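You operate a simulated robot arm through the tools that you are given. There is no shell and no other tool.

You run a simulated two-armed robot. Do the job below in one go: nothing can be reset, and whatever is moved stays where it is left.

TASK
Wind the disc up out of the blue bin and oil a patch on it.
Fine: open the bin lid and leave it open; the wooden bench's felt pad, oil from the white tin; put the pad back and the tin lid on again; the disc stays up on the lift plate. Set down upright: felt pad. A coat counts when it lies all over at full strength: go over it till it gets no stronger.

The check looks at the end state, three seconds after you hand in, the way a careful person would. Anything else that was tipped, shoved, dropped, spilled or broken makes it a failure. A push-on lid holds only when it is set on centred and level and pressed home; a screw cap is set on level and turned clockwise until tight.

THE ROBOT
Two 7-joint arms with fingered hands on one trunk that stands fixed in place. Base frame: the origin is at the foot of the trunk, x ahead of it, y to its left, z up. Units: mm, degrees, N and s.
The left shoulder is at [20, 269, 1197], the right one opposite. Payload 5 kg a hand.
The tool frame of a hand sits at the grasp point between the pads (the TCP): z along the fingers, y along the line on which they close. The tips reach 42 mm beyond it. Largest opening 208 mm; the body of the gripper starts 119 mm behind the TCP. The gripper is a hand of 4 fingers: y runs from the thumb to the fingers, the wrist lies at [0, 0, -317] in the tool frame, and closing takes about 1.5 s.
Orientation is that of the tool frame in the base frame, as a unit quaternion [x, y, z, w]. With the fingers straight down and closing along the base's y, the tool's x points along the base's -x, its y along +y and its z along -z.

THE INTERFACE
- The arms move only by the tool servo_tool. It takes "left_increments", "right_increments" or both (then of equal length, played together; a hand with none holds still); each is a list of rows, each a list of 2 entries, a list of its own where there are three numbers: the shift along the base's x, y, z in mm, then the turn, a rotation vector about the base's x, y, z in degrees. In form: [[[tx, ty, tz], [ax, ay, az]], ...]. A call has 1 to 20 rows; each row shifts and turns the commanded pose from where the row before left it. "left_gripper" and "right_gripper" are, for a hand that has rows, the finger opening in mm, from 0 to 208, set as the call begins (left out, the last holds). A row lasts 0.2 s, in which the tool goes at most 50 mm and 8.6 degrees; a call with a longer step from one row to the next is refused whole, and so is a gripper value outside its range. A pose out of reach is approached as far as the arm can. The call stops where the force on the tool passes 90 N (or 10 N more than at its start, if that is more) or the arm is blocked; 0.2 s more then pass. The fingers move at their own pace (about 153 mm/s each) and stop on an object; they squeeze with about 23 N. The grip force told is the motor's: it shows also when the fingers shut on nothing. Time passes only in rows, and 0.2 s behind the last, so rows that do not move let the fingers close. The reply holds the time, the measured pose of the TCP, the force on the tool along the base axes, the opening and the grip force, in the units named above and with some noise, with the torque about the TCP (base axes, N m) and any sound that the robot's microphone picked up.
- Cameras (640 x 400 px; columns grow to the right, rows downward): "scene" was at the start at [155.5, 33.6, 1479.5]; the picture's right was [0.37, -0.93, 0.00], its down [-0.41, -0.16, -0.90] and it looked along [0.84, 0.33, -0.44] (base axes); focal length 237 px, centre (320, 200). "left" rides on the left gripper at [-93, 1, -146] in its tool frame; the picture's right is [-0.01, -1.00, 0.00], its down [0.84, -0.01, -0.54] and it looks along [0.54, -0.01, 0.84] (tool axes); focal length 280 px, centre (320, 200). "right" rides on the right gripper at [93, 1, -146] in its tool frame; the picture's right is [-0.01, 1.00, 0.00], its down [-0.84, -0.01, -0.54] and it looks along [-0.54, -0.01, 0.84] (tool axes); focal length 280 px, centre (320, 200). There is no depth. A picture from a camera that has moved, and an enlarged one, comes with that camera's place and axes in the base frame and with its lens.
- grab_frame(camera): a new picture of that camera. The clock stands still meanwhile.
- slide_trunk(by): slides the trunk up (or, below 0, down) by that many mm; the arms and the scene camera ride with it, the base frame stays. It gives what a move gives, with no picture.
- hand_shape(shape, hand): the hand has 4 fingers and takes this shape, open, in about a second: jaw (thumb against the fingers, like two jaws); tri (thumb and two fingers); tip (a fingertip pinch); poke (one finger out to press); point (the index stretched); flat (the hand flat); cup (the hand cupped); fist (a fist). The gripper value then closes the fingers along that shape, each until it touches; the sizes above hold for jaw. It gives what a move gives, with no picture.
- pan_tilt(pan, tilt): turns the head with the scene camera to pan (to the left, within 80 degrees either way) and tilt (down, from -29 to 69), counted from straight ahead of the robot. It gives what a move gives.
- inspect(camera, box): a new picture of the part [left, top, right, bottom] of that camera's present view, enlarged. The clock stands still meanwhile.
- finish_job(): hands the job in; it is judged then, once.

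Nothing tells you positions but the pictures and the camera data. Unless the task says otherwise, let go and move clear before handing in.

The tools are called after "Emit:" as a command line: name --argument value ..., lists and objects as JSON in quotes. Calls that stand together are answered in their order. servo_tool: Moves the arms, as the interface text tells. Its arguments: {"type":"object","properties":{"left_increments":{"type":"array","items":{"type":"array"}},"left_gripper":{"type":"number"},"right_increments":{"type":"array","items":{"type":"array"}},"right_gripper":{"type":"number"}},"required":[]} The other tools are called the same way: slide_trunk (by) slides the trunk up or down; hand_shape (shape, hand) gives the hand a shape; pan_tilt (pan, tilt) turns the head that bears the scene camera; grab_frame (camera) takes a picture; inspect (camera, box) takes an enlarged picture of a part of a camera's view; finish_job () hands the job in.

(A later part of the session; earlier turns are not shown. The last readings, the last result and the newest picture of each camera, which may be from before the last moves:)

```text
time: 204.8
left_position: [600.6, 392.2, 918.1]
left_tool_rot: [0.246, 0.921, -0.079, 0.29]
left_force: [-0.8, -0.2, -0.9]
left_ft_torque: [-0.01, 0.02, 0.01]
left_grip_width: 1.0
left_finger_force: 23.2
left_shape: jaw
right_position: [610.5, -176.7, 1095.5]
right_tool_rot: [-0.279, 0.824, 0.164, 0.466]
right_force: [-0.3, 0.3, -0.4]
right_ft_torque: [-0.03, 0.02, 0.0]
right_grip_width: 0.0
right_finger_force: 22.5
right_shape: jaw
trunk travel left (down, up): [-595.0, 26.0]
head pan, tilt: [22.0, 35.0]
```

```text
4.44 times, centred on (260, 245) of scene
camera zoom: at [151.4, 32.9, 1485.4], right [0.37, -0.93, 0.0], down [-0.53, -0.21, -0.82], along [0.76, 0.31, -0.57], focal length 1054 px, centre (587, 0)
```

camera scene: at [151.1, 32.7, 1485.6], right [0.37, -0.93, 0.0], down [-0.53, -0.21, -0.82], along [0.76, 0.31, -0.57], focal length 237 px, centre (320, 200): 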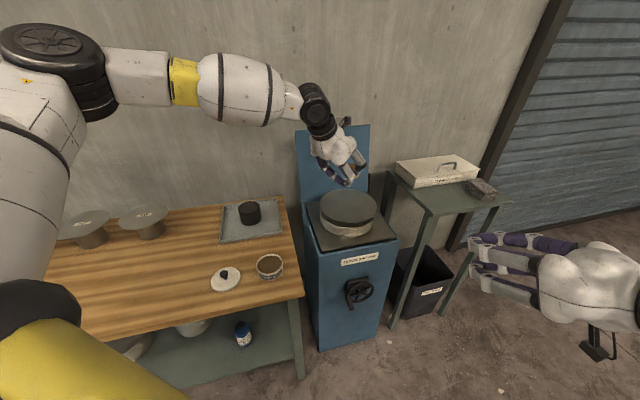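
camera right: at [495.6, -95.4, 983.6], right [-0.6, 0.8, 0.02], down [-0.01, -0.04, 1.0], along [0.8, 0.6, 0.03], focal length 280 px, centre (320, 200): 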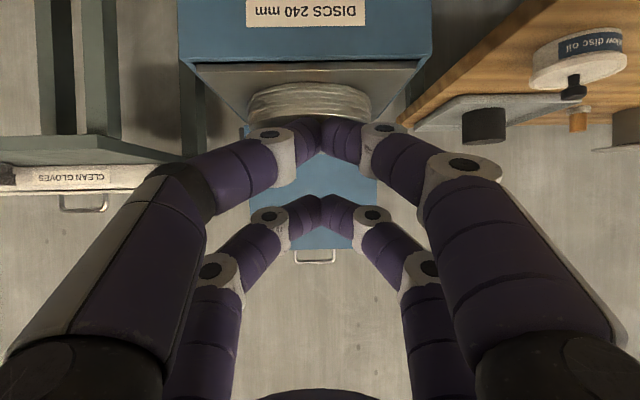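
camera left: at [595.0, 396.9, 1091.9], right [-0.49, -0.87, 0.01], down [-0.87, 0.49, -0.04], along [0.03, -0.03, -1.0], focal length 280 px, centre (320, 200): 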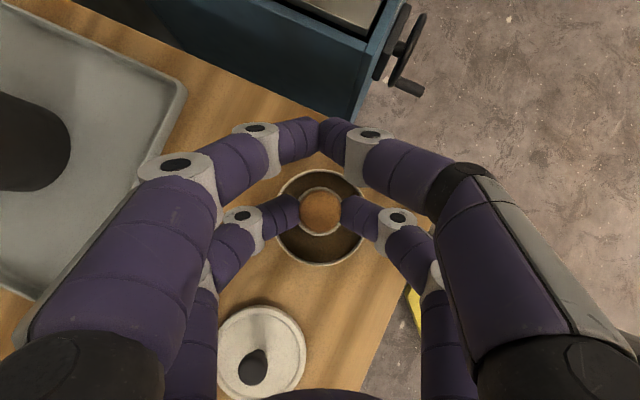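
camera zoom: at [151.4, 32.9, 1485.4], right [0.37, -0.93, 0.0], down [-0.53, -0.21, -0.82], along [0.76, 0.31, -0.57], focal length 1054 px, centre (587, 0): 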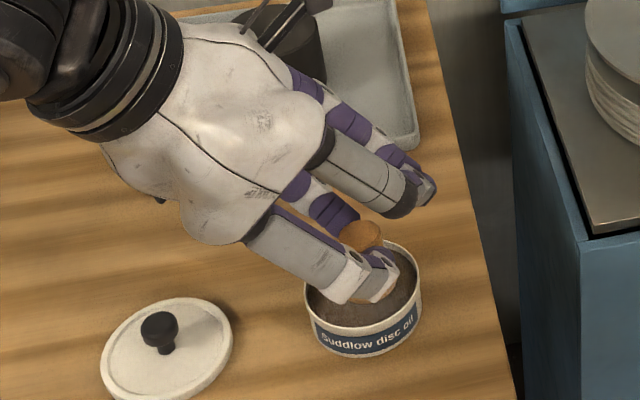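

The back pair holds the pad with the hand tilted. Lifting out of the tin and checking the pad's attitude.

Emit:
servo_tool --left_increments '[[[0, 0, 5], [0, 0, 0]], [[0, 0, 10], [0, 0, 0]], [[0, 0, 20], [0, 0, 0]], [[0, 0, 25], [0, 0, 0]], [[0, 0, 0], [0, 0, 0]]]'

Emit:
inspect --camera "left" --box '[220, 120, 420, 300]'

Emit:
inspect --camera "scene" --box '[220, 190, 310, 290]'

```text
time: 206.0
left_position: [600.3, 391.7, 978.6]
left_tool_rot: [0.246, 0.922, -0.078, 0.29]
left_force: [-1.5, -0.1, -1.1]
left_ft_torque: [-0.02, 0.02, -0.01]
left_grip_width: 1.4
left_finger_force: 23.1
left_shape: jaw
right_position: [610.9, -175.5, 1095.4]
right_tool_rot: [-0.279, 0.823, 0.164, 0.466]
right_force: [-0.7, 0.2, -0.1]
right_ft_torque: [0.01, -0.01, -0.01]
right_grip_width: 0.0
right_finger_force: 22.8
right_shape: jaw
trunk travel left (down, up): [-595.0, 26.0]
head pan, tilt: [22.0, 35.0]
```

```text
2.22 times, centred on (320, 210) of left
camera zoom: at [595.1, 396.4, 1152.3], right [-0.49, -0.87, 0.01], down [-0.87, 0.49, -0.04], along [0.03, -0.03, -1.0], focal length 623 px, centre (320, 178)
```

zoom: 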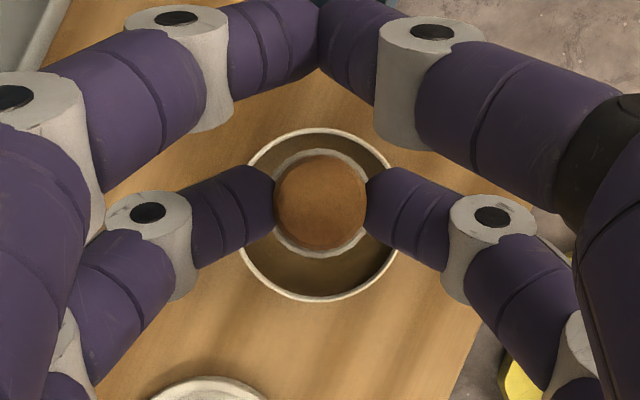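

```text
4.00 times, centred on (265, 240) of scene
camera zoom: at [151.5, 33.0, 1485.3], right [0.37, -0.93, 0.0], down [-0.53, -0.21, -0.82], along [0.76, 0.31, -0.57], focal length 948 px, centre (540, 40)
```

zoom: 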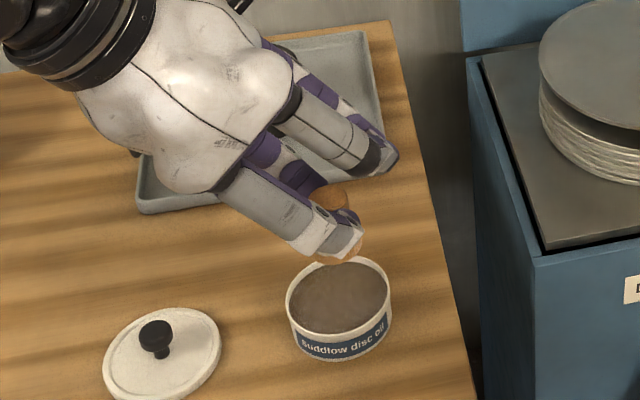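

The pad hangs vertical. Now I'll raise it and carry it over the disc's centre.

Emit:
servo_tool --left_increments '[[[0, 0, 30], [0, 0, 0]], [[0, 0, 35], [0, 0, 0]], [[43, -20, 0], [0, 0, 0]], [[43, -20, 0], [0, 0, 0]], [[43, -20, 0], [0, 0, 0]], [[43, -20, 0], [0, 0, 0]], [[43, -20, 0], [0, 0, 0]], [[43, -20, 0], [0, 0, 0]], [[0, 0, 0], [0, 0, 0]]]'

Emit:
servo_tool --left_increments '[[[43, -20, 0], [0, 0, 0]], [[43, -20, 0], [0, 0, 0]], [[0, 0, 0], [0, 0, 0]]]'

Emit:
grab_frame --camera "left"

Emit:
grab_frame --camera "scene"

```text
time: 208.0
left_position: [858.5, 270.8, 1046.6]
left_tool_rot: [0.245, 0.922, -0.079, 0.29]
left_force: [-0.1, 0.6, 0.7]
left_ft_torque: [-0.01, -0.05, -0.04]
left_grip_width: 1.0
left_finger_force: 22.6
left_shape: jaw
right_position: [609.0, -176.1, 1097.0]
right_tool_rot: [-0.278, 0.824, 0.162, 0.466]
right_force: [-0.2, -0.4, 0.0]
right_ft_torque: [-0.05, 0.01, -0.06]
right_grip_width: 0.0
right_finger_force: 22.7
right_shape: jaw
trunk travel left (down, up): [-595.0, 26.0]
head pan, tilt: [22.0, 35.0]
```

```text
time: 208.8
left_position: [943.6, 232.6, 1045.9]
left_tool_rot: [0.244, 0.922, -0.078, 0.291]
left_force: [-0.1, -0.6, 0.1]
left_ft_torque: [-0.01, -0.02, 0.01]
left_grip_width: 1.0
left_finger_force: 22.9
left_shape: jaw
right_position: [609.7, -176.6, 1096.8]
right_tool_rot: [-0.279, 0.824, 0.164, 0.466]
right_force: [-0.1, -0.4, 0.5]
right_ft_torque: [-0.05, -0.01, 0.0]
right_grip_width: 0.1
right_finger_force: 23.6
right_shape: jaw
trunk travel left (down, up): [-595.0, 26.0]
head pan, tilt: [22.0, 35.0]
```

```text
taken
camera left: at [937.9, 237.3, 1220.5], right [-0.49, -0.87, 0.01], down [-0.87, 0.49, -0.04], along [0.03, -0.03, -1.0], focal length 280 px, centre (320, 200)
```

left: 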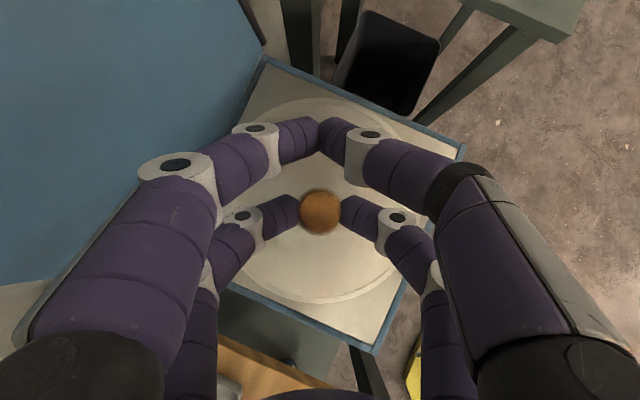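

```text
taken
camera scene: at [150.8, 32.9, 1485.6], right [0.38, -0.93, 0.0], down [-0.53, -0.22, -0.82], along [0.76, 0.31, -0.57], focal length 237 px, centre (320, 200)
```

scene: 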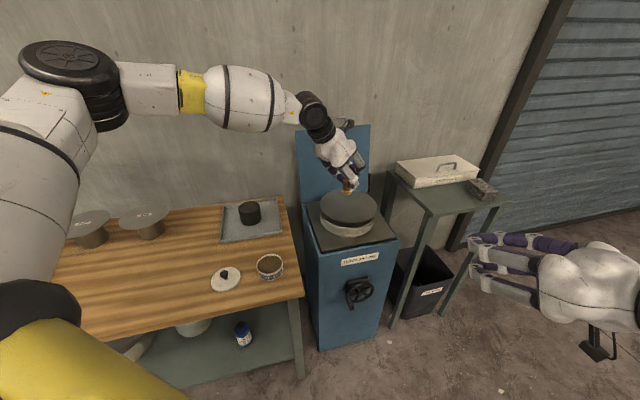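

Seen from above, the disc's centre is at about [947,227] and there is no marking on it. I'll centre the pad and lower it gently to contact.

Emit:
servo_tool --left_increments '[[[4.5, -3.5, -15], [0, 0, 0]], [[4.5, -3.5, -15], [0, 0, 0]], [[0, 0, -12], [0, 0, 0]], [[0, 0, 0], [0, 0, 0]]]'

Emit:
inspect --camera "scene" --box '[300, 150, 400, 250]'

```text
time: 209.8
left_position: [947.8, 230.2, 1003.2]
left_tool_rot: [0.245, 0.921, -0.079, 0.292]
left_force: [-0.7, 0.3, -0.6]
left_ft_torque: [0.01, 0.0, 0.0]
left_grip_width: 1.2
left_finger_force: 23.1
left_shape: jaw
left hand out of reach, approached as far as the arm can: row 2, 3
right_position: [610.4, -176.5, 1094.6]
right_tool_rot: [-0.277, 0.825, 0.162, 0.466]
right_force: [-0.6, 0.5, 0.1]
right_ft_torque: [-0.01, -0.02, -0.04]
right_grip_width: 0.0
right_finger_force: 22.4
right_shape: jaw
trunk travel left (down, up): [-595.0, 26.0]
head pan, tilt: [22.0, 35.0]
```

```text
4.00 times, centred on (350, 200) of scene
camera zoom: at [151.1, 32.9, 1485.5], right [0.37, -0.93, 0.0], down [-0.53, -0.21, -0.82], along [0.76, 0.31, -0.57], focal length 948 px, centre (200, 200)
```

zoom: 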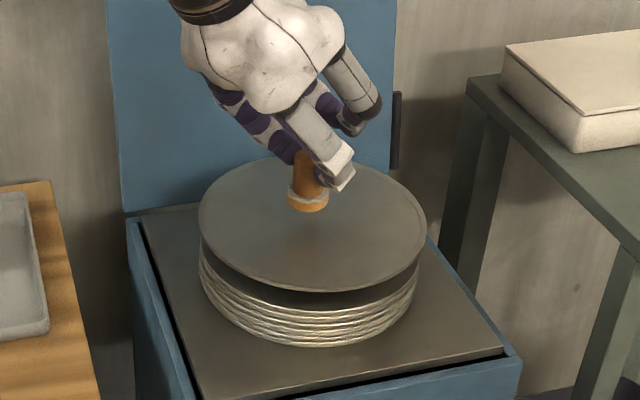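

The felt's underside glistens amber with oil. I'm right at the reach limit, so I'll shift 6 mm back and lower to contact.

Emit:
servo_tool --left_increments '[[[-5, 3, -3], [0, 0, 0]], [[0, 0, -3], [0, 0, 0]], [[0, 0, -3], [0, 0, 0]], [[0, 0, 0], [0, 0, 0]]]'

Emit:
servo_tool --left_increments '[[[0, 0, -2], [0, 0, 0]], [[0, 0, -2], [0, 0, 0]], [[0, 0, 0], [0, 0, 0]]]'

Emit:
inspect --camera "scene" --box '[300, 150, 400, 250]'

```text
time: 210.8
left_position: [942.6, 231.1, 994.2]
left_tool_rot: [0.246, 0.921, -0.079, 0.29]
left_force: [-0.2, -1.4, -1.0]
left_ft_torque: [0.0, 0.0, -0.01]
left_grip_width: 1.1
left_finger_force: 22.7
left_shape: jaw
right_position: [608.9, -177.0, 1095.5]
right_tool_rot: [-0.278, 0.824, 0.163, 0.466]
right_force: [-0.5, 0.9, -0.4]
right_ft_torque: [0.01, -0.04, -0.04]
right_grip_width: 0.0
right_finger_force: 22.5
right_shape: jaw
trunk travel left (down, up): [-595.0, 26.0]
head pan, tilt: [22.0, 35.0]
```

```text
time: 211.6
left_position: [943.0, 232.2, 989.3]
left_tool_rot: [0.246, 0.922, -0.079, 0.29]
left_force: [0.3, -0.3, -0.5]
left_ft_torque: [-0.02, -0.03, 0.01]
left_grip_width: 1.2
left_finger_force: 23.1
left_shape: jaw
right_position: [609.9, -176.9, 1095.7]
right_tool_rot: [-0.278, 0.824, 0.163, 0.466]
right_force: [-0.2, -0.4, -0.5]
right_ft_torque: [-0.02, -0.01, 0.02]
right_grip_width: 0.0
right_finger_force: 23.0
right_shape: jaw
trunk travel left (down, up): [-595.0, 26.0]
head pan, tilt: [22.0, 35.0]
```

```text
4.00 times, centred on (350, 200) of scene
camera zoom: at [151.4, 32.9, 1485.4], right [0.37, -0.93, 0.0], down [-0.53, -0.21, -0.82], along [0.76, 0.31, -0.57], focal length 948 px, centre (200, 200)
```

zoom: 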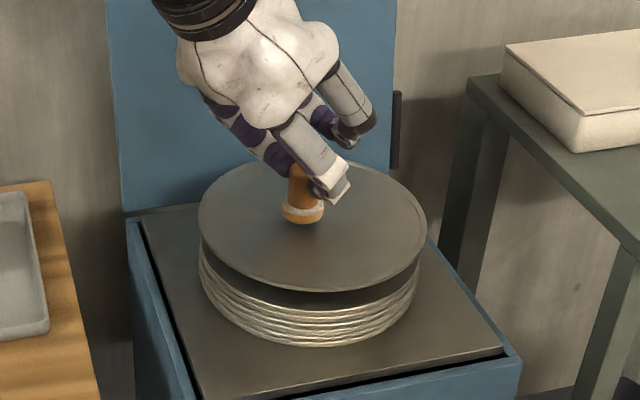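

Not touching yet. I'll continue in 2 mm steps.

Emit:
servo_tool --left_increments '[[[0, 0, -2], [0, 0, 0]], [[0, 0, 0], [0, 0, 0]]]'

Emit:
servo_tool --left_increments '[[[0, 0, -2], [0, 0, 0]], [[0, 0, 0], [0, 0, 0]]]'

Emit:
servo_tool --left_increments '[[[0, 0, -2], [0, 0, 0]], [[0, 0, 0], [0, 0, 0]]]'

Emit:
inspect --camera "scene" --box '[300, 150, 400, 250]'

```text
time: 212.2
left_position: [943.8, 233.2, 988.0]
left_tool_rot: [0.246, 0.921, -0.08, 0.291]
left_force: [-0.3, -0.1, -0.4]
left_ft_torque: [-0.02, -0.01, 0.02]
left_grip_width: 1.0
left_finger_force: 23.3
left_shape: jaw
right_position: [610.9, -176.9, 1095.9]
right_tool_rot: [-0.279, 0.824, 0.164, 0.466]
right_force: [0.0, -0.8, 0.3]
right_ft_torque: [0.0, -0.02, -0.04]
right_grip_width: 0.0
right_finger_force: 23.6
right_shape: jaw
trunk travel left (down, up): [-595.0, 26.0]
head pan, tilt: [22.0, 35.0]
```

```text
time: 212.8
left_position: [942.8, 233.5, 985.7]
left_tool_rot: [0.246, 0.921, -0.079, 0.29]
left_force: [-0.3, 0.3, -0.7]
left_ft_torque: [0.0, 0.03, -0.02]
left_grip_width: 0.7
left_finger_force: 23.0
left_shape: jaw
right_position: [610.1, -176.6, 1095.6]
right_tool_rot: [-0.278, 0.824, 0.164, 0.466]
right_force: [0.2, -1.0, -0.1]
right_ft_torque: [-0.02, -0.05, 0.0]
right_grip_width: 0.0
right_finger_force: 22.9
right_shape: jaw
trunk travel left (down, up): [-595.0, 26.0]
head pan, tilt: [22.0, 35.0]
```

```text
time: 213.4
left_position: [942.7, 232.1, 984.7]
left_tool_rot: [0.245, 0.921, -0.078, 0.291]
left_force: [0.9, -0.4, -0.7]
left_ft_torque: [0.01, 0.01, -0.01]
left_grip_width: 1.1
left_finger_force: 23.0
left_shape: jaw
right_position: [610.4, -176.1, 1095.2]
right_tool_rot: [-0.277, 0.824, 0.163, 0.466]
right_force: [-0.9, 0.0, -0.3]
right_ft_torque: [-0.01, 0.0, -0.01]
right_grip_width: 0.0
right_finger_force: 23.0
right_shape: jaw
trunk travel left (down, up): [-595.0, 26.0]
head pan, tilt: [22.0, 35.0]
```

```text
4.00 times, centred on (350, 200) of scene
camera zoom: at [151.4, 32.9, 1485.4], right [0.37, -0.93, 0.0], down [-0.53, -0.21, -0.82], along [0.76, 0.31, -0.57], focal length 948 px, centre (200, 200)
```

zoom: 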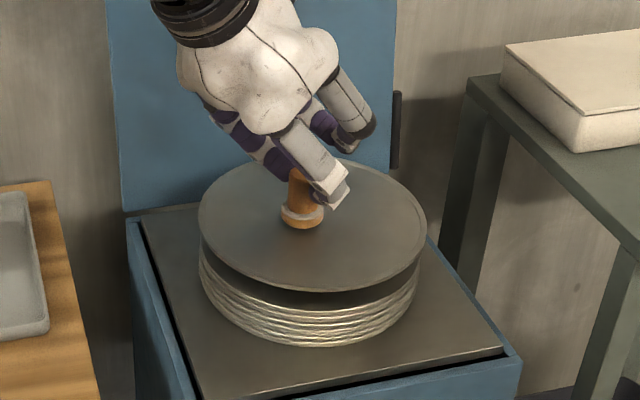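

Emit:
servo_tool --left_increments '[[[0, 0, -2], [0, 0, 0]], [[0, 0, 0], [0, 0, 0]]]'

Emit:
servo_tool --left_increments '[[[0, 0, -2], [0, 0, 0]], [[0, 0, 0], [0, 0, 0]]]'

Emit:
servo_tool --left_increments '[[[0, 0, -2], [0, 0, 0]], [[0, 0, 0], [0, 0, 0]]]'

```text
time: 214.0
left_position: [942.7, 232.0, 982.7]
left_tool_rot: [0.246, 0.921, -0.079, 0.291]
left_force: [0.6, -0.1, -0.9]
left_ft_torque: [0.03, -0.01, 0.04]
left_grip_width: 1.1
left_finger_force: 23.4
left_shape: jaw
right_position: [610.5, -177.1, 1096.0]
right_tool_rot: [-0.279, 0.824, 0.164, 0.466]
right_force: [0.5, 0.0, 0.1]
right_ft_torque: [0.0, -0.01, 0.03]
right_grip_width: 0.0
right_finger_force: 22.9
right_shape: jaw
trunk travel left (down, up): [-595.0, 26.0]
head pan, tilt: [22.0, 35.0]
```

```text
time: 214.6
left_position: [942.6, 232.3, 980.3]
left_tool_rot: [0.246, 0.921, -0.079, 0.291]
left_force: [-1.2, 0.7, -1.2]
left_ft_torque: [0.01, -0.02, -0.01]
left_grip_width: 1.1
left_finger_force: 22.9
left_shape: jaw
right_position: [610.6, -177.7, 1095.1]
right_tool_rot: [-0.278, 0.824, 0.163, 0.466]
right_force: [-0.7, 0.8, 0.4]
right_ft_torque: [0.0, 0.02, -0.01]
right_grip_width: 0.1
right_finger_force: 23.0
right_shape: jaw
trunk travel left (down, up): [-595.0, 26.0]
head pan, tilt: [22.0, 35.0]
```

```text
time: 215.2
left_position: [942.2, 233.3, 979.4]
left_tool_rot: [0.246, 0.921, -0.08, 0.292]
left_force: [1.2, 0.3, 2.1]
left_ft_torque: [0.05, -0.04, 0.02]
left_grip_width: 0.8
left_finger_force: 23.2
left_shape: jaw
right_position: [609.3, -177.0, 1095.2]
right_tool_rot: [-0.278, 0.823, 0.164, 0.467]
right_force: [-0.5, -0.2, 0.2]
right_ft_torque: [-0.01, 0.04, -0.01]
right_grip_width: 0.0
right_finger_force: 22.8
right_shape: jaw
trunk travel left (down, up): [-595.0, 26.0]
head pan, tilt: [22.0, 35.0]
```

Contact at TCP z≈979.5. I'll press a touch more, rub a short stroke, then lift and see what it leaves.

Emit:
servo_tool --left_increments '[[[0, 0, -1.5], [0, 0, 0]], [[0, 0, 0], [0, 0, 0]], [[0, 0, 0], [0, 0, 0]]]'

Emit:
servo_tool --left_increments '[[[-5, 0, 0], [0, 0, 0]], [[-5, 0, 0], [0, 0, 0]], [[5, 0, 0], [0, 0, 0]], [[5, 0, 0], [0, 0, 0]], [[0, 0, 0], [0, 0, 0]]]'

Emit:
servo_tool --left_increments '[[[0, 0, 10], [0, 0, 0]], [[-10, 8, 20], [0, 0, 0]], [[-40, 25, 20], [0, 0, 0]], [[-40, 25, 10], [0, 0, 0]], [[0, 0, 0], [0, 0, 0]]]'

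Emit:
inspect --camera "scene" --box '[310, 175, 390, 235]'

Emit:
grab_frame --camera "left"

```text
time: 216.0
left_position: [943.1, 233.8, 977.9]
left_tool_rot: [0.246, 0.921, -0.079, 0.292]
left_force: [0.1, -0.8, 1.3]
left_ft_torque: [0.0, -0.03, 0.0]
left_grip_width: 1.2
left_finger_force: 23.0
left_shape: jaw
right_position: [611.2, -176.0, 1095.6]
right_tool_rot: [-0.279, 0.824, 0.164, 0.466]
right_force: [-0.7, 0.4, -1.0]
right_ft_torque: [0.01, 0.0, -0.03]
right_grip_width: 0.0
right_finger_force: 23.3
right_shape: jaw
trunk travel left (down, up): [-595.0, 26.0]
head pan, tilt: [22.0, 35.0]
```

```text
time: 217.2
left_position: [941.6, 233.8, 977.4]
left_tool_rot: [0.245, 0.921, -0.079, 0.292]
left_force: [-0.2, -0.4, 0.3]
left_ft_torque: [0.01, 0.01, 0.0]
left_grip_width: 1.4
left_finger_force: 23.0
left_shape: jaw
right_position: [609.9, -176.2, 1095.6]
right_tool_rot: [-0.279, 0.824, 0.164, 0.466]
right_force: [0.8, 0.2, 0.3]
right_ft_torque: [0.01, 0.01, -0.04]
right_grip_width: 0.2
right_finger_force: 23.2
right_shape: jaw
trunk travel left (down, up): [-595.0, 26.0]
head pan, tilt: [22.0, 35.0]
```

```text
refused: row 3 steps farther than a row can; nothing moved
```

```text
6.67 times, centred on (350, 205) of scene
camera zoom: at [151.4, 32.9, 1485.4], right [0.37, -0.93, 0.0], down [-0.53, -0.21, -0.82], along [0.76, 0.31, -0.57], focal length 1580 px, centre (120, 167)
```

zoom: 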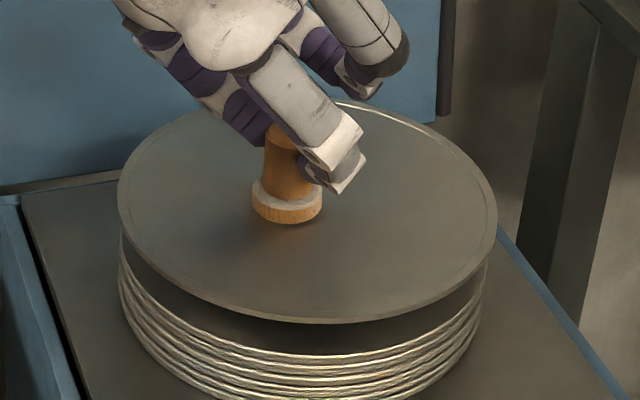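

```text
taken
camera left: at [936.3, 238.7, 1151.0], right [-0.49, -0.87, 0.01], down [-0.87, 0.49, -0.04], along [0.03, -0.03, -1.0], focal length 280 px, centre (320, 200)
```

left: 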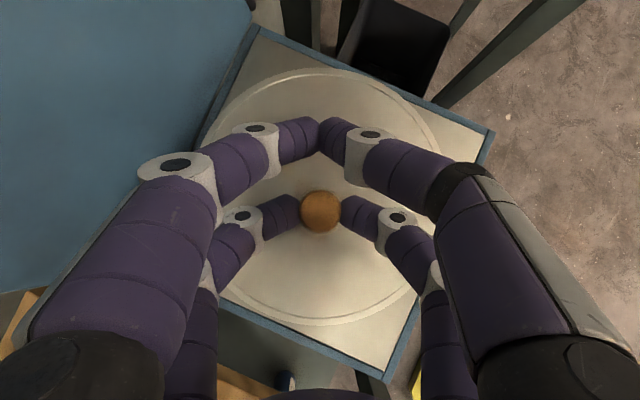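

Force is still tiny, so I'm barely touching. I'll press a bit further in small steps.

Emit:
servo_tool --left_increments '[[[0, 0, -2], [0, 0, 0]], [[0, 0, 0], [0, 0, 0]]]'

Emit:
servo_tool --left_increments '[[[0, 0, -2], [0, 0, 0]], [[0, 0, 0], [0, 0, 0]]]'

Emit:
inspect --camera "scene" --box '[320, 180, 370, 220]'

```text
time: 217.8
left_position: [941.4, 234.4, 975.2]
left_tool_rot: [0.246, 0.921, -0.08, 0.291]
left_force: [1.0, -0.3, 1.1]
left_ft_torque: [0.02, -0.04, -0.01]
left_grip_width: 1.2
left_finger_force: 23.3
left_shape: jaw
right_position: [610.3, -176.9, 1095.9]
right_tool_rot: [-0.278, 0.824, 0.163, 0.466]
right_force: [0.5, -0.6, -0.1]
right_ft_torque: [-0.01, -0.01, 0.03]
right_grip_width: 0.0
right_finger_force: 23.0
right_shape: jaw
trunk travel left (down, up): [-595.0, 26.0]
head pan, tilt: [22.0, 35.0]
```

```text
time: 218.4
left_position: [940.5, 234.4, 973.0]
left_tool_rot: [0.245, 0.921, -0.079, 0.291]
left_force: [0.7, 0.3, 1.7]
left_ft_torque: [0.01, -0.03, 0.02]
left_grip_width: 1.4
left_finger_force: 22.9
left_shape: jaw
right_position: [609.8, -176.3, 1095.2]
right_tool_rot: [-0.279, 0.824, 0.164, 0.466]
right_force: [0.5, -0.3, 0.1]
right_ft_torque: [-0.02, -0.01, 0.03]
right_grip_width: 0.0
right_finger_force: 23.4
right_shape: jaw
trunk travel left (down, up): [-595.0, 26.0]
head pan, tilt: [22.0, 35.0]
```

```text
10.00 times, centred on (345, 200) of scene
camera zoom: at [151.3, 32.8, 1485.4], right [0.37, -0.93, 0.0], down [-0.53, -0.21, -0.82], along [0.76, 0.31, -0.57], focal length 2371 px, centre (70, 200)
```

zoom: 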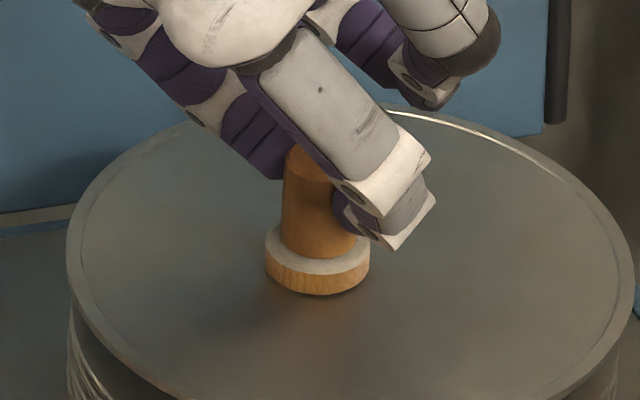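

Emit:
inspect --camera "left" --box '[220, 120, 420, 300]'

```text
2.22 times, centred on (320, 210) of left
camera zoom: at [935.1, 239.3, 1147.2], right [-0.49, -0.87, 0.01], down [-0.87, 0.49, -0.04], along [0.03, -0.03, -1.0], focal length 623 px, centre (320, 178)
```

zoom: 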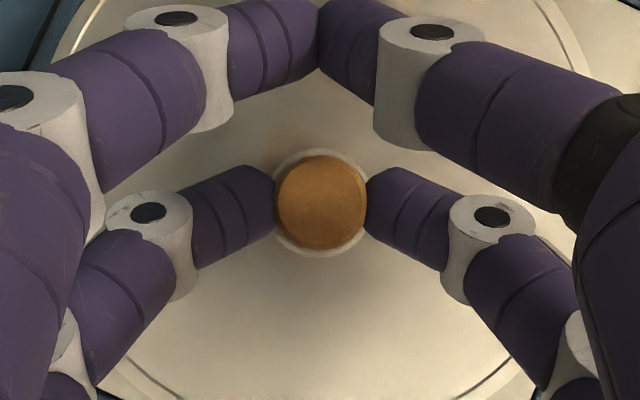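

Emit:
inspect --camera "scene" --box '[300, 150, 400, 250]'

Emit:
inspect --camera "scene" --box '[300, 230, 420, 350]'

```text
4.00 times, centred on (350, 200) of scene
camera zoom: at [151.3, 32.8, 1485.4], right [0.37, -0.93, 0.0], down [-0.53, -0.21, -0.82], along [0.76, 0.31, -0.57], focal length 948 px, centre (200, 200)
```

zoom: 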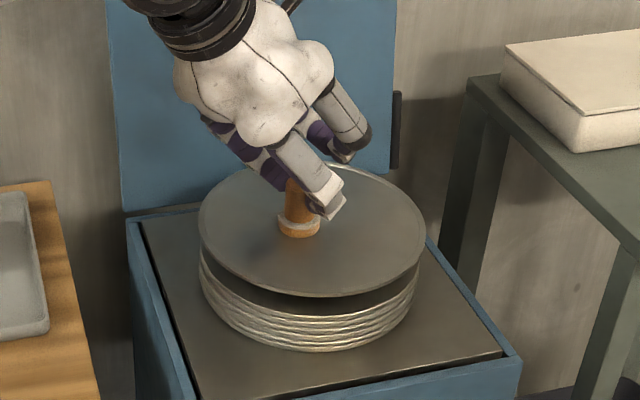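

```text
3.33 times, centred on (360, 290) of scene
camera zoom: at [151.3, 32.8, 1485.4], right [0.37, -0.93, 0.0], down [-0.53, -0.21, -0.82], along [0.76, 0.31, -0.57], focal length 790 px, centre (187, -100)
```

zoom: 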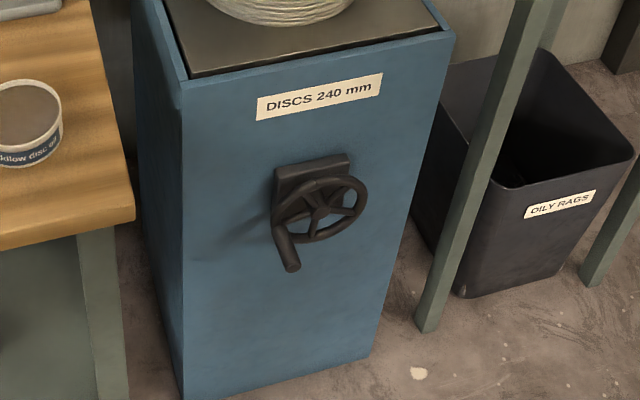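

Pressing is pushing the lift plate down: the disc sank several mm and the wheel turned back. I must touch only very lightly, so I'll lift off now and see what the disc shows.

Emit:
servo_tool --left_increments '[[[0, 0, 10], [0, 0, 0]], [[0, 0, 25], [0, 0, 0]], [[-20, 20, 25], [0, 0, 0]], [[-30, 25, 10], [0, 0, 0]], [[-35, 25, 0], [0, 0, 0]], [[-35, 25, 0], [0, 0, 0]], [[0, 0, 0], [0, 0, 0]]]'

Emit:
inspect --camera "scene" --box '[310, 175, 390, 235]'

Emit:
inspect --camera "scene" --box '[300, 150, 400, 250]'

Emit:
grab_frame --camera "left"

```text
time: 220.0
left_position: [822.6, 325.9, 1043.0]
left_tool_rot: [0.246, 0.921, -0.08, 0.291]
left_force: [0.1, -1.0, -0.2]
left_ft_torque: [0.07, 0.03, 0.03]
left_grip_width: 1.1
left_finger_force: 22.6
left_shape: jaw
right_position: [610.4, -176.9, 1095.6]
right_tool_rot: [-0.278, 0.824, 0.163, 0.465]
right_force: [-0.5, -0.4, -1.1]
right_ft_torque: [0.01, 0.01, 0.04]
right_grip_width: 0.0
right_finger_force: 22.9
right_shape: jaw
trunk travel left (down, up): [-595.0, 26.0]
head pan, tilt: [22.0, 35.0]
```

```text
6.67 times, centred on (350, 205) of scene
camera zoom: at [151.7, 32.4, 1485.3], right [0.37, -0.93, 0.0], down [-0.53, -0.21, -0.82], along [0.76, 0.31, -0.57], focal length 1580 px, centre (120, 167)
```

zoom: 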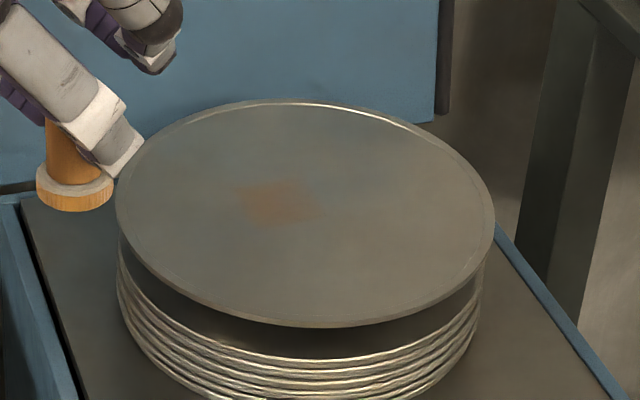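

```text
4.00 times, centred on (350, 200) of scene
camera zoom: at [151.7, 32.4, 1485.3], right [0.37, -0.93, 0.0], down [-0.53, -0.21, -0.82], along [0.76, 0.31, -0.57], focal length 948 px, centre (200, 200)
```

zoom: 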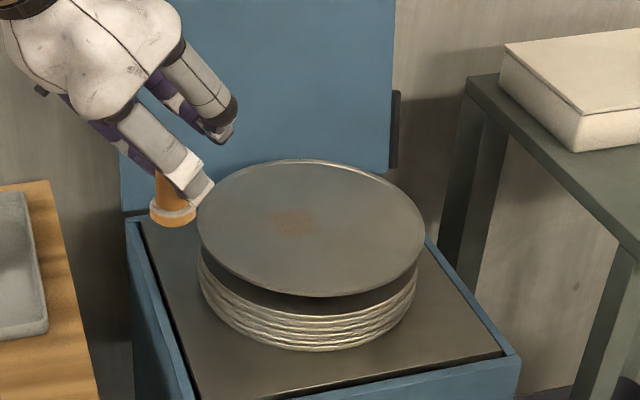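

```text
taken
camera left: at [817.3, 329.6, 1217.0], right [-0.49, -0.87, 0.01], down [-0.87, 0.49, -0.04], along [0.03, -0.03, -1.0], focal length 280 px, centre (320, 200)
```

left: 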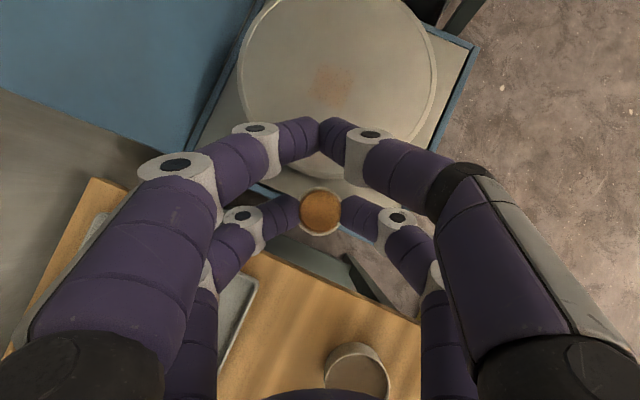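

A faint reddish oil patch is showing where I dabbed. I'll look closer at its shape and strength.

Emit:
inspect --camera "left" --box '[230, 0, 440, 170]'

Emit:
inspect --camera "scene" --box '[325, 188, 365, 218]'

```text
2.35 times, centred on (335, 85) of left
camera zoom: at [817.3, 329.6, 1217.0], right [-0.49, -0.87, 0.01], down [-0.87, 0.49, -0.04], along [0.03, -0.03, -1.0], focal length 660 px, centre (285, 471)
```

zoom: 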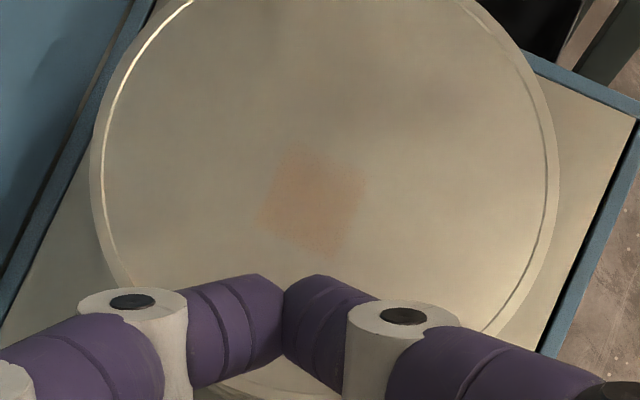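

```text
13.33 times, centred on (345, 203) of scene
camera zoom: at [151.7, 32.4, 1485.3], right [0.37, -0.93, 0.0], down [-0.53, -0.21, -0.82], along [0.76, 0.31, -0.57], focal length 3161 px, centre (-13, 160)
```

zoom: 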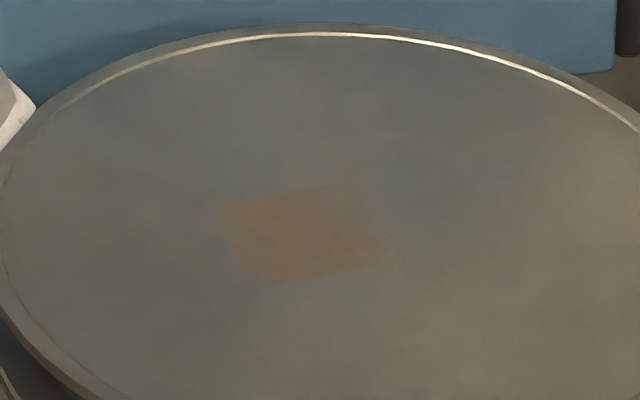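

The oil shows as a roughly 42 mm square under the pad spot, still faint. I'll return to the same spot at the last contact height and rub gently back and forth without pressing harder.

Emit:
servo_tool --left_increments '[[[35, -25, 0], [0, 0, 0]], [[35, -25, 0], [0, 0, 0]], [[30, -25, -10], [0, 0, 0]], [[19, -17, -20], [0, 0, 0]], [[0, 0, -25], [0, 0, 0]], [[0, 0, -10], [0, 0, 0]], [[0, 0, 0], [0, 0, 0]]]'

Emit:
servo_tool --left_increments '[[[0, 0, -3], [0, 0, 0]], [[0, 0, -2], [0, 0, 0]], [[0, 0, 0], [0, 0, 0]]]'

```text
time: 221.6
left_position: [942.2, 234.6, 977.6]
left_tool_rot: [0.245, 0.921, -0.078, 0.292]
left_force: [-0.2, 1.1, -0.2]
left_ft_torque: [0.04, 0.02, 0.03]
left_grip_width: 1.4
left_finger_force: 23.1
left_shape: jaw
right_position: [609.8, -177.9, 1096.0]
right_tool_rot: [-0.278, 0.824, 0.163, 0.466]
right_force: [-0.8, -0.3, 0.7]
right_ft_torque: [0.0, 0.0, -0.05]
right_grip_width: 0.1
right_finger_force: 22.8
right_shape: jaw
trunk travel left (down, up): [-595.0, 26.0]
head pan, tilt: [22.0, 35.0]
```

```text
time: 222.4
left_position: [941.7, 235.3, 973.3]
left_tool_rot: [0.246, 0.921, -0.079, 0.29]
left_force: [-0.5, -0.4, 2.0]
left_ft_torque: [0.05, 0.02, -0.02]
left_grip_width: 1.3
left_finger_force: 23.1
left_shape: jaw
right_position: [611.4, -177.1, 1095.1]
right_tool_rot: [-0.278, 0.824, 0.163, 0.466]
right_force: [0.2, -0.4, -0.7]
right_ft_torque: [0.03, -0.05, -0.02]
right_grip_width: 0.1
right_finger_force: 23.4
right_shape: jaw
trunk travel left (down, up): [-595.0, 26.0]
head pan, tilt: [22.0, 35.0]
```

Emit:
servo_tool --left_increments '[[[-6, -4.5, 0], [0, 0, 0]], [[6, 4.5, 0], [0, 0, 0]], [[6, 4.5, 0], [0, 0, 0]], [[-6, -4.5, 0], [0, 0, 0]], [[-4.5, 6, 0], [0, 0, 0]], [[4.5, -6, 0], [0, 0, 0]], [[3, -4, 0], [0, 0, 0]], [[-3, 4, 0], [0, 0, 0]], [[-6, -4.5, 0], [0, 0, 0]], [[6, 4.5, 0], [0, 0, 0]], [[6, 4.5, 0], [0, 0, 0]], [[-6, -4.5, 0], [0, 0, 0]], [[-4.5, 6, 0], [0, 0, 0]], [[4.5, -6, 0], [0, 0, 0]], [[3, -4, 0], [0, 0, 0]], [[-3, 4, 0], [0, 0, 0]], [[0, 0, 0], [0, 0, 0]]]'

Emit:
inspect --camera "scene" --box '[325, 180, 375, 220]'

```text
time: 226.0
left_position: [938.8, 239.6, 974.8]
left_tool_rot: [0.245, 0.922, -0.079, 0.29]
left_force: [0.9, -0.1, -0.1]
left_ft_torque: [-0.04, -0.02, -0.01]
left_grip_width: 1.1
left_finger_force: 22.8
left_shape: jaw
left hand out of reach, approached as far as the arm can: row 7
right_position: [610.3, -176.4, 1094.9]
right_tool_rot: [-0.278, 0.824, 0.163, 0.466]
right_force: [0.4, 0.1, -0.3]
right_ft_torque: [0.05, 0.04, -0.02]
right_grip_width: 0.0
right_finger_force: 23.2
right_shape: jaw
trunk travel left (down, up): [-595.0, 26.0]
head pan, tilt: [22.0, 35.0]
```

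```text
10.00 times, centred on (350, 200) of scene
camera zoom: at [151.6, 32.9, 1485.3], right [0.37, -0.93, 0.0], down [-0.53, -0.21, -0.82], along [0.76, 0.31, -0.57], focal length 2371 px, centre (20, 200)
```

zoom: 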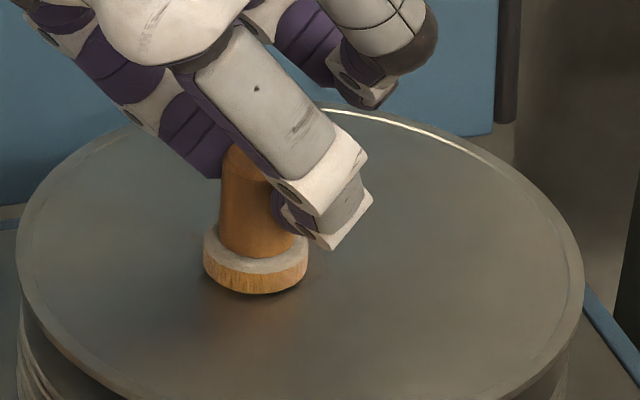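

Emit:
servo_tool --left_increments '[[[0, 0, 20], [0, 0, 0]], [[-20, 25, 20], [0, 0, 0]], [[-25, 30, 0], [0, 0, 0]], [[-25, 30, 0], [0, 0, 0]], [[0, 0, 0], [0, 0, 0]]]'

Emit:
inspect --camera "scene" --box '[315, 178, 385, 228]'

Emit:
inspect --camera "left" --box '[230, 0, 440, 170]'

```text
time: 227.2
left_position: [868.8, 325.6, 1015.0]
left_tool_rot: [0.245, 0.921, -0.079, 0.291]
left_force: [-0.9, -0.5, -1.0]
left_ft_torque: [0.03, 0.02, 0.05]
left_grip_width: 1.3
left_finger_force: 22.5
left_shape: jaw
right_position: [610.3, -177.6, 1097.0]
right_tool_rot: [-0.278, 0.824, 0.163, 0.466]
right_force: [-0.9, -0.6, 0.2]
right_ft_torque: [0.02, -0.02, 0.0]
right_grip_width: 0.1
right_finger_force: 22.9
right_shape: jaw
trunk travel left (down, up): [-595.0, 26.0]
head pan, tilt: [22.0, 35.0]
```

```text
8.00 times, centred on (350, 203) of scene
camera zoom: at [151.6, 32.5, 1485.3], right [0.37, -0.93, 0.0], down [-0.53, -0.21, -0.82], along [0.76, 0.31, -0.57], focal length 1897 px, centre (80, 176)
```

zoom: 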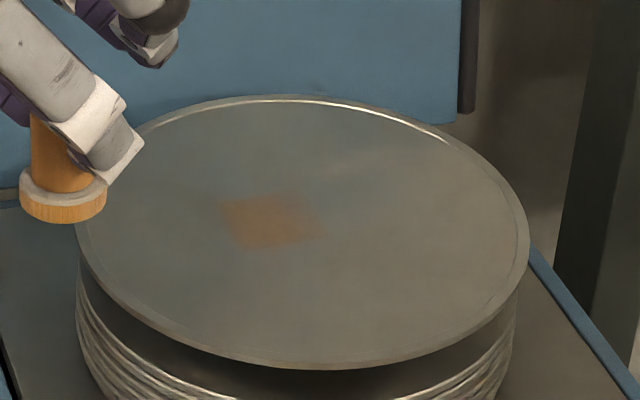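

```text
2.35 times, centred on (335, 85) of left
camera zoom: at [863.2, 329.9, 1189.0], right [-0.49, -0.87, 0.01], down [-0.87, 0.49, -0.04], along [0.03, -0.03, -1.0], focal length 660 px, centre (285, 471)
```

zoom: 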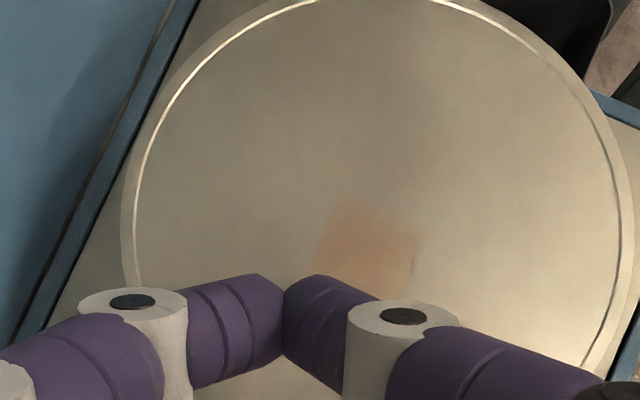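

The patch is getting stronger, more so on its left side. I'll go back and rub longer over the same area with light contact.

Emit:
servo_tool --left_increments '[[[25, -30, 0], [0, 0, 0]], [[25, -30, 0], [0, 0, 0]], [[21, -28, -15], [0, 0, 0]], [[0, 0, -15], [0, 0, 0]], [[0, 0, -8], [0, 0, 0]], [[0, 0, -3], [0, 0, 0]], [[0, 0, 0], [0, 0, 0]]]'

Emit:
servo_tool --left_increments '[[[0, 0, -1.5], [0, 0, 0]], [[-6, -4.5, 0], [0, 0, 0]], [[6, 4.5, 0], [0, 0, 0]], [[6, 4.5, 0], [0, 0, 0]], [[-6, -4.5, 0], [0, 0, 0]], [[-3, 4, 0], [0, 0, 0]], [[-6, -4.5, 0], [0, 0, 0]], [[6, 4.5, 0], [0, 0, 0]], [[6, 4.5, 0], [0, 0, 0]], [[-6, -4.5, 0], [0, 0, 0]], [[-3, 4, 0], [0, 0, 0]], [[-6, -4.5, 0], [0, 0, 0]], [[6, 4.5, 0], [0, 0, 0]], [[6, 4.5, 0], [0, 0, 0]], [[-6, -4.5, 0], [0, 0, 0]], [[6, -8, 0], [0, 0, 0]], [[0, 0, 0], [0, 0, 0]]]'

```text
time: 228.8
left_position: [939.4, 235.0, 972.9]
left_tool_rot: [0.245, 0.922, -0.078, 0.291]
left_force: [0.0, -0.9, 0.1]
left_ft_torque: [0.03, -0.03, 0.06]
left_grip_width: 1.0
left_finger_force: 23.0
left_shape: jaw
right_position: [609.4, -176.5, 1095.5]
right_tool_rot: [-0.278, 0.824, 0.163, 0.466]
right_force: [-0.6, 0.6, 0.5]
right_ft_torque: [-0.02, 0.01, -0.05]
right_grip_width: 0.0
right_finger_force: 22.8
right_shape: jaw
trunk travel left (down, up): [-595.0, 26.0]
head pan, tilt: [22.0, 35.0]
```

```text
time: 232.4
left_position: [938.5, 236.1, 972.5]
left_tool_rot: [0.247, 0.921, -0.079, 0.29]
left_force: [-0.2, 0.1, -0.6]
left_ft_torque: [-0.01, -0.01, -0.01]
left_grip_width: 1.3
left_finger_force: 23.0
left_shape: jaw
right_position: [609.4, -175.5, 1095.0]
right_tool_rot: [-0.278, 0.824, 0.163, 0.466]
right_force: [-0.5, -0.3, -0.5]
right_ft_torque: [0.05, 0.02, 0.03]
right_grip_width: 0.0
right_finger_force: 22.7
right_shape: jaw
trunk travel left (down, up): [-595.0, 26.0]
head pan, tilt: [22.0, 35.0]
```

Emit:
servo_tool --left_increments '[[[0, 0, -1.5], [0, 0, 0]], [[0, 0, 0], [0, 0, 0]]]'

Emit:
servo_tool --left_increments '[[[0, 0, -1.5], [0, 0, 0]], [[0, 0, 0], [0, 0, 0]]]'

Emit:
inspect --camera "scene" --box '[325, 180, 375, 220]'

```text
time: 233.0
left_position: [938.0, 236.0, 970.5]
left_tool_rot: [0.245, 0.922, -0.079, 0.29]
left_force: [0.8, -0.2, 1.2]
left_ft_torque: [0.03, -0.05, -0.02]
left_grip_width: 1.2
left_finger_force: 23.0
left_shape: jaw
right_position: [610.2, -176.9, 1095.9]
right_tool_rot: [-0.278, 0.824, 0.163, 0.466]
right_force: [0.3, -0.6, 0.2]
right_ft_torque: [-0.02, -0.02, 0.02]
right_grip_width: 0.0
right_finger_force: 23.1
right_shape: jaw
trunk travel left (down, up): [-595.0, 26.0]
head pan, tilt: [22.0, 35.0]
```

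```text
time: 233.6
left_position: [938.1, 235.0, 968.6]
left_tool_rot: [0.246, 0.922, -0.079, 0.289]
left_force: [-0.5, -0.2, 1.9]
left_ft_torque: [0.02, -0.01, -0.02]
left_grip_width: 1.1
left_finger_force: 22.9
left_shape: jaw
right_position: [609.3, -176.8, 1094.7]
right_tool_rot: [-0.278, 0.823, 0.164, 0.467]
right_force: [0.3, 0.0, 1.2]
right_ft_torque: [-0.02, -0.02, 0.03]
right_grip_width: 0.1
right_finger_force: 23.1
right_shape: jaw
trunk travel left (down, up): [-595.0, 26.0]
head pan, tilt: [22.0, 35.0]
```

```text
10.00 times, centred on (350, 200) of scene
camera zoom: at [151.3, 32.8, 1485.4], right [0.37, -0.93, 0.0], down [-0.53, -0.21, -0.82], along [0.76, 0.31, -0.57], focal length 2371 px, centre (20, 200)
```

zoom: 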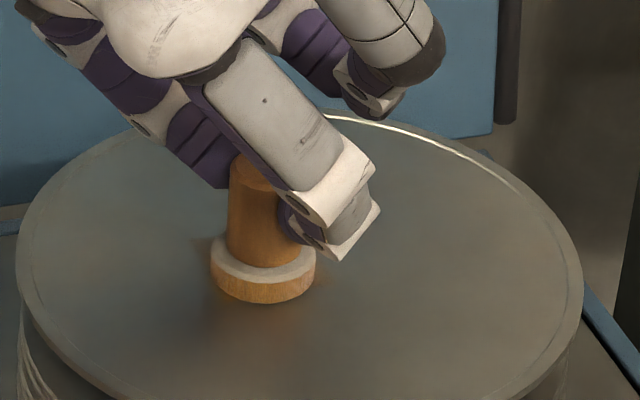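

Contact force saturates near 2 N because the plate gives way. I'll rub with a very slow continuous descent to keep contact, and wind the lift back up at the end.

Emit:
servo_tool --left_increments '[[[-6, -4.5, -0.3], [0, 0, 0]], [[6, 4.5, -0.3], [0, 0, 0]], [[6, 4.5, -0.3], [0, 0, 0]], [[-6, -4.5, -0.3], [0, 0, 0]], [[-3, 4, -0.3], [0, 0, 0]], [[-6, -4.5, -0.3], [0, 0, 0]], [[6, 4.5, -0.3], [0, 0, 0]], [[6, 4.5, -0.3], [0, 0, 0]], [[-6, -4.5, -0.3], [0, 0, 0]], [[-3, 4, -0.3], [0, 0, 0]], [[-6, -4.5, -0.3], [0, 0, 0]], [[6, 4.5, -0.3], [0, 0, 0]], [[6, 4.5, -0.3], [0, 0, 0]], [[-6, -4.5, -0.3], [0, 0, 0]], [[6, -8, -0.3], [0, 0, 0]], [[-6, -4.5, -0.3], [0, 0, 0]], [[6, 4.5, -0.3], [0, 0, 0]], [[0, 0, 0], [0, 0, 0]]]'

Emit:
servo_tool --left_increments '[[[0, 0, 20], [0, 0, 0]], [[-20, 25, 20], [0, 0, 0]], [[-25, 30, 0], [0, 0, 0]], [[-25, 30, 0], [0, 0, 0]], [[0, 0, 0], [0, 0, 0]]]'

Emit:
inspect --camera "scene" --box '[315, 178, 385, 228]'

Emit:
inspect --camera "left" --box '[230, 0, 440, 170]'

```text
time: 237.4
left_position: [939.4, 235.3, 964.0]
left_tool_rot: [0.246, 0.921, -0.08, 0.29]
left_force: [-0.3, -0.5, 1.4]
left_ft_torque: [-0.01, 0.07, -0.03]
left_grip_width: 1.3
left_finger_force: 23.6
left_shape: jaw
right_position: [610.6, -178.2, 1096.3]
right_tool_rot: [-0.278, 0.824, 0.163, 0.466]
right_force: [1.3, 1.0, -0.4]
right_ft_torque: [0.04, 0.02, 0.06]
right_grip_width: 0.0
right_finger_force: 23.4
right_shape: jaw
trunk travel left (down, up): [-595.0, 26.0]
head pan, tilt: [22.0, 35.0]
```

```text
time: 238.6
left_position: [868.1, 319.4, 1000.6]
left_tool_rot: [0.246, 0.921, -0.078, 0.291]
left_force: [-0.8, -0.7, -0.6]
left_ft_torque: [0.09, 0.04, 0.04]
left_grip_width: 1.1
left_finger_force: 23.0
left_shape: jaw
right_position: [611.1, -176.6, 1094.9]
right_tool_rot: [-0.277, 0.824, 0.162, 0.466]
right_force: [1.2, 0.3, -0.2]
right_ft_torque: [0.0, -0.01, 0.05]
right_grip_width: 0.0
right_finger_force: 22.9
right_shape: jaw
trunk travel left (down, up): [-595.0, 26.0]
head pan, tilt: [22.0, 35.0]
```

```text
8.00 times, centred on (350, 203) of scene
camera zoom: at [151.5, 32.5, 1485.3], right [0.37, -0.93, 0.0], down [-0.53, -0.21, -0.82], along [0.76, 0.31, -0.57], focal length 1897 px, centre (80, 176)
```

zoom: 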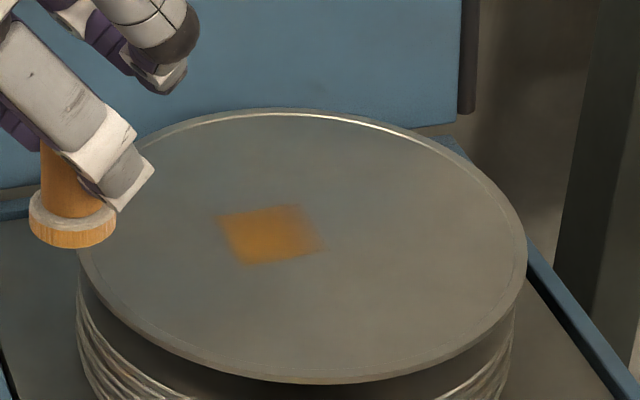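

```text
2.35 times, centred on (335, 85) of left
camera zoom: at [862.9, 324.8, 1175.5], right [-0.49, -0.87, 0.01], down [-0.87, 0.49, -0.04], along [0.03, -0.03, -1.0], focal length 660 px, centre (285, 471)
```

zoom: 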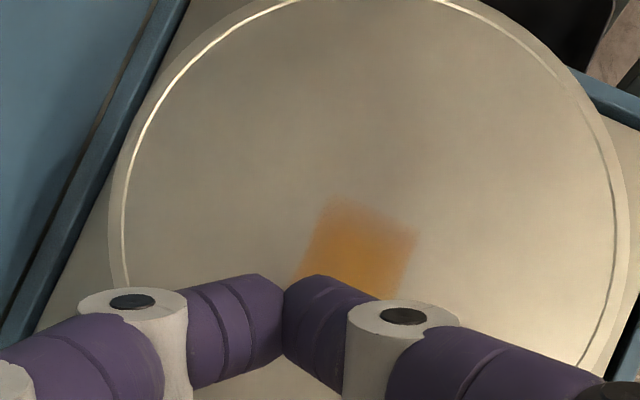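

Now it's clearly amber: a fixed 44 mm square, strongest at the front-left and lighter toward its right edge. To cover the right side I need a bit more reach, so I'll yaw the hand another 15° and check.

Emit:
servo_tool --left_increments '[[[0, 0, 10], [0, 0, -7.5]], [[0, 0, 10], [0, 0, -7.5]], [[0, 0, 0], [0, 0, 0]]]'

Emit:
servo_tool --left_increments '[[[25, -28, 0], [0, 0, 0]], [[25, -28, 0], [0, 0, 0]], [[25, -28, 0], [0, 0, 0]], [[0, 0, 0], [0, 0, 0]]]'

Emit:
grab_frame --camera "left"

```text
time: 239.4
left_position: [868.0, 321.4, 1022.2]
left_tool_rot: [0.364, 0.881, -0.116, 0.279]
left_force: [0.1, 0.4, -0.7]
left_ft_torque: [0.0, 0.0, 0.0]
left_grip_width: 1.1
left_finger_force: 22.7
left_shape: jaw
right_position: [611.0, -175.7, 1096.1]
right_tool_rot: [-0.278, 0.824, 0.163, 0.467]
right_force: [-0.9, -0.2, 0.4]
right_ft_torque: [-0.01, -0.02, -0.03]
right_grip_width: 0.1
right_finger_force: 22.5
right_shape: jaw
trunk travel left (down, up): [-595.0, 26.0]
head pan, tilt: [22.0, 35.0]
```

```text
time: 240.4
left_position: [943.6, 237.0, 1023.5]
left_tool_rot: [0.363, 0.882, -0.115, 0.278]
left_force: [0.3, 0.4, 0.7]
left_ft_torque: [0.08, -0.01, 0.04]
left_grip_width: 1.3
left_finger_force: 23.4
left_shape: jaw
right_position: [608.4, -176.0, 1094.6]
right_tool_rot: [-0.278, 0.824, 0.163, 0.466]
right_force: [-0.7, 0.6, 0.1]
right_ft_torque: [0.03, 0.0, 0.03]
right_grip_width: 0.0
right_finger_force: 23.3
right_shape: jaw
trunk travel left (down, up): [-595.0, 26.0]
head pan, tilt: [22.0, 35.0]
```

```text
taken
camera left: at [939.7, 243.3, 1198.3], right [-0.7, -0.72, 0.01], down [-0.72, 0.7, -0.04], along [0.02, -0.04, -1.0], focal length 280 px, centre (320, 200)
```

left: 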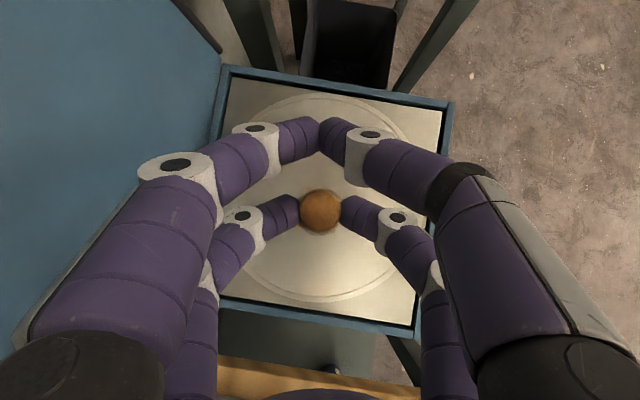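

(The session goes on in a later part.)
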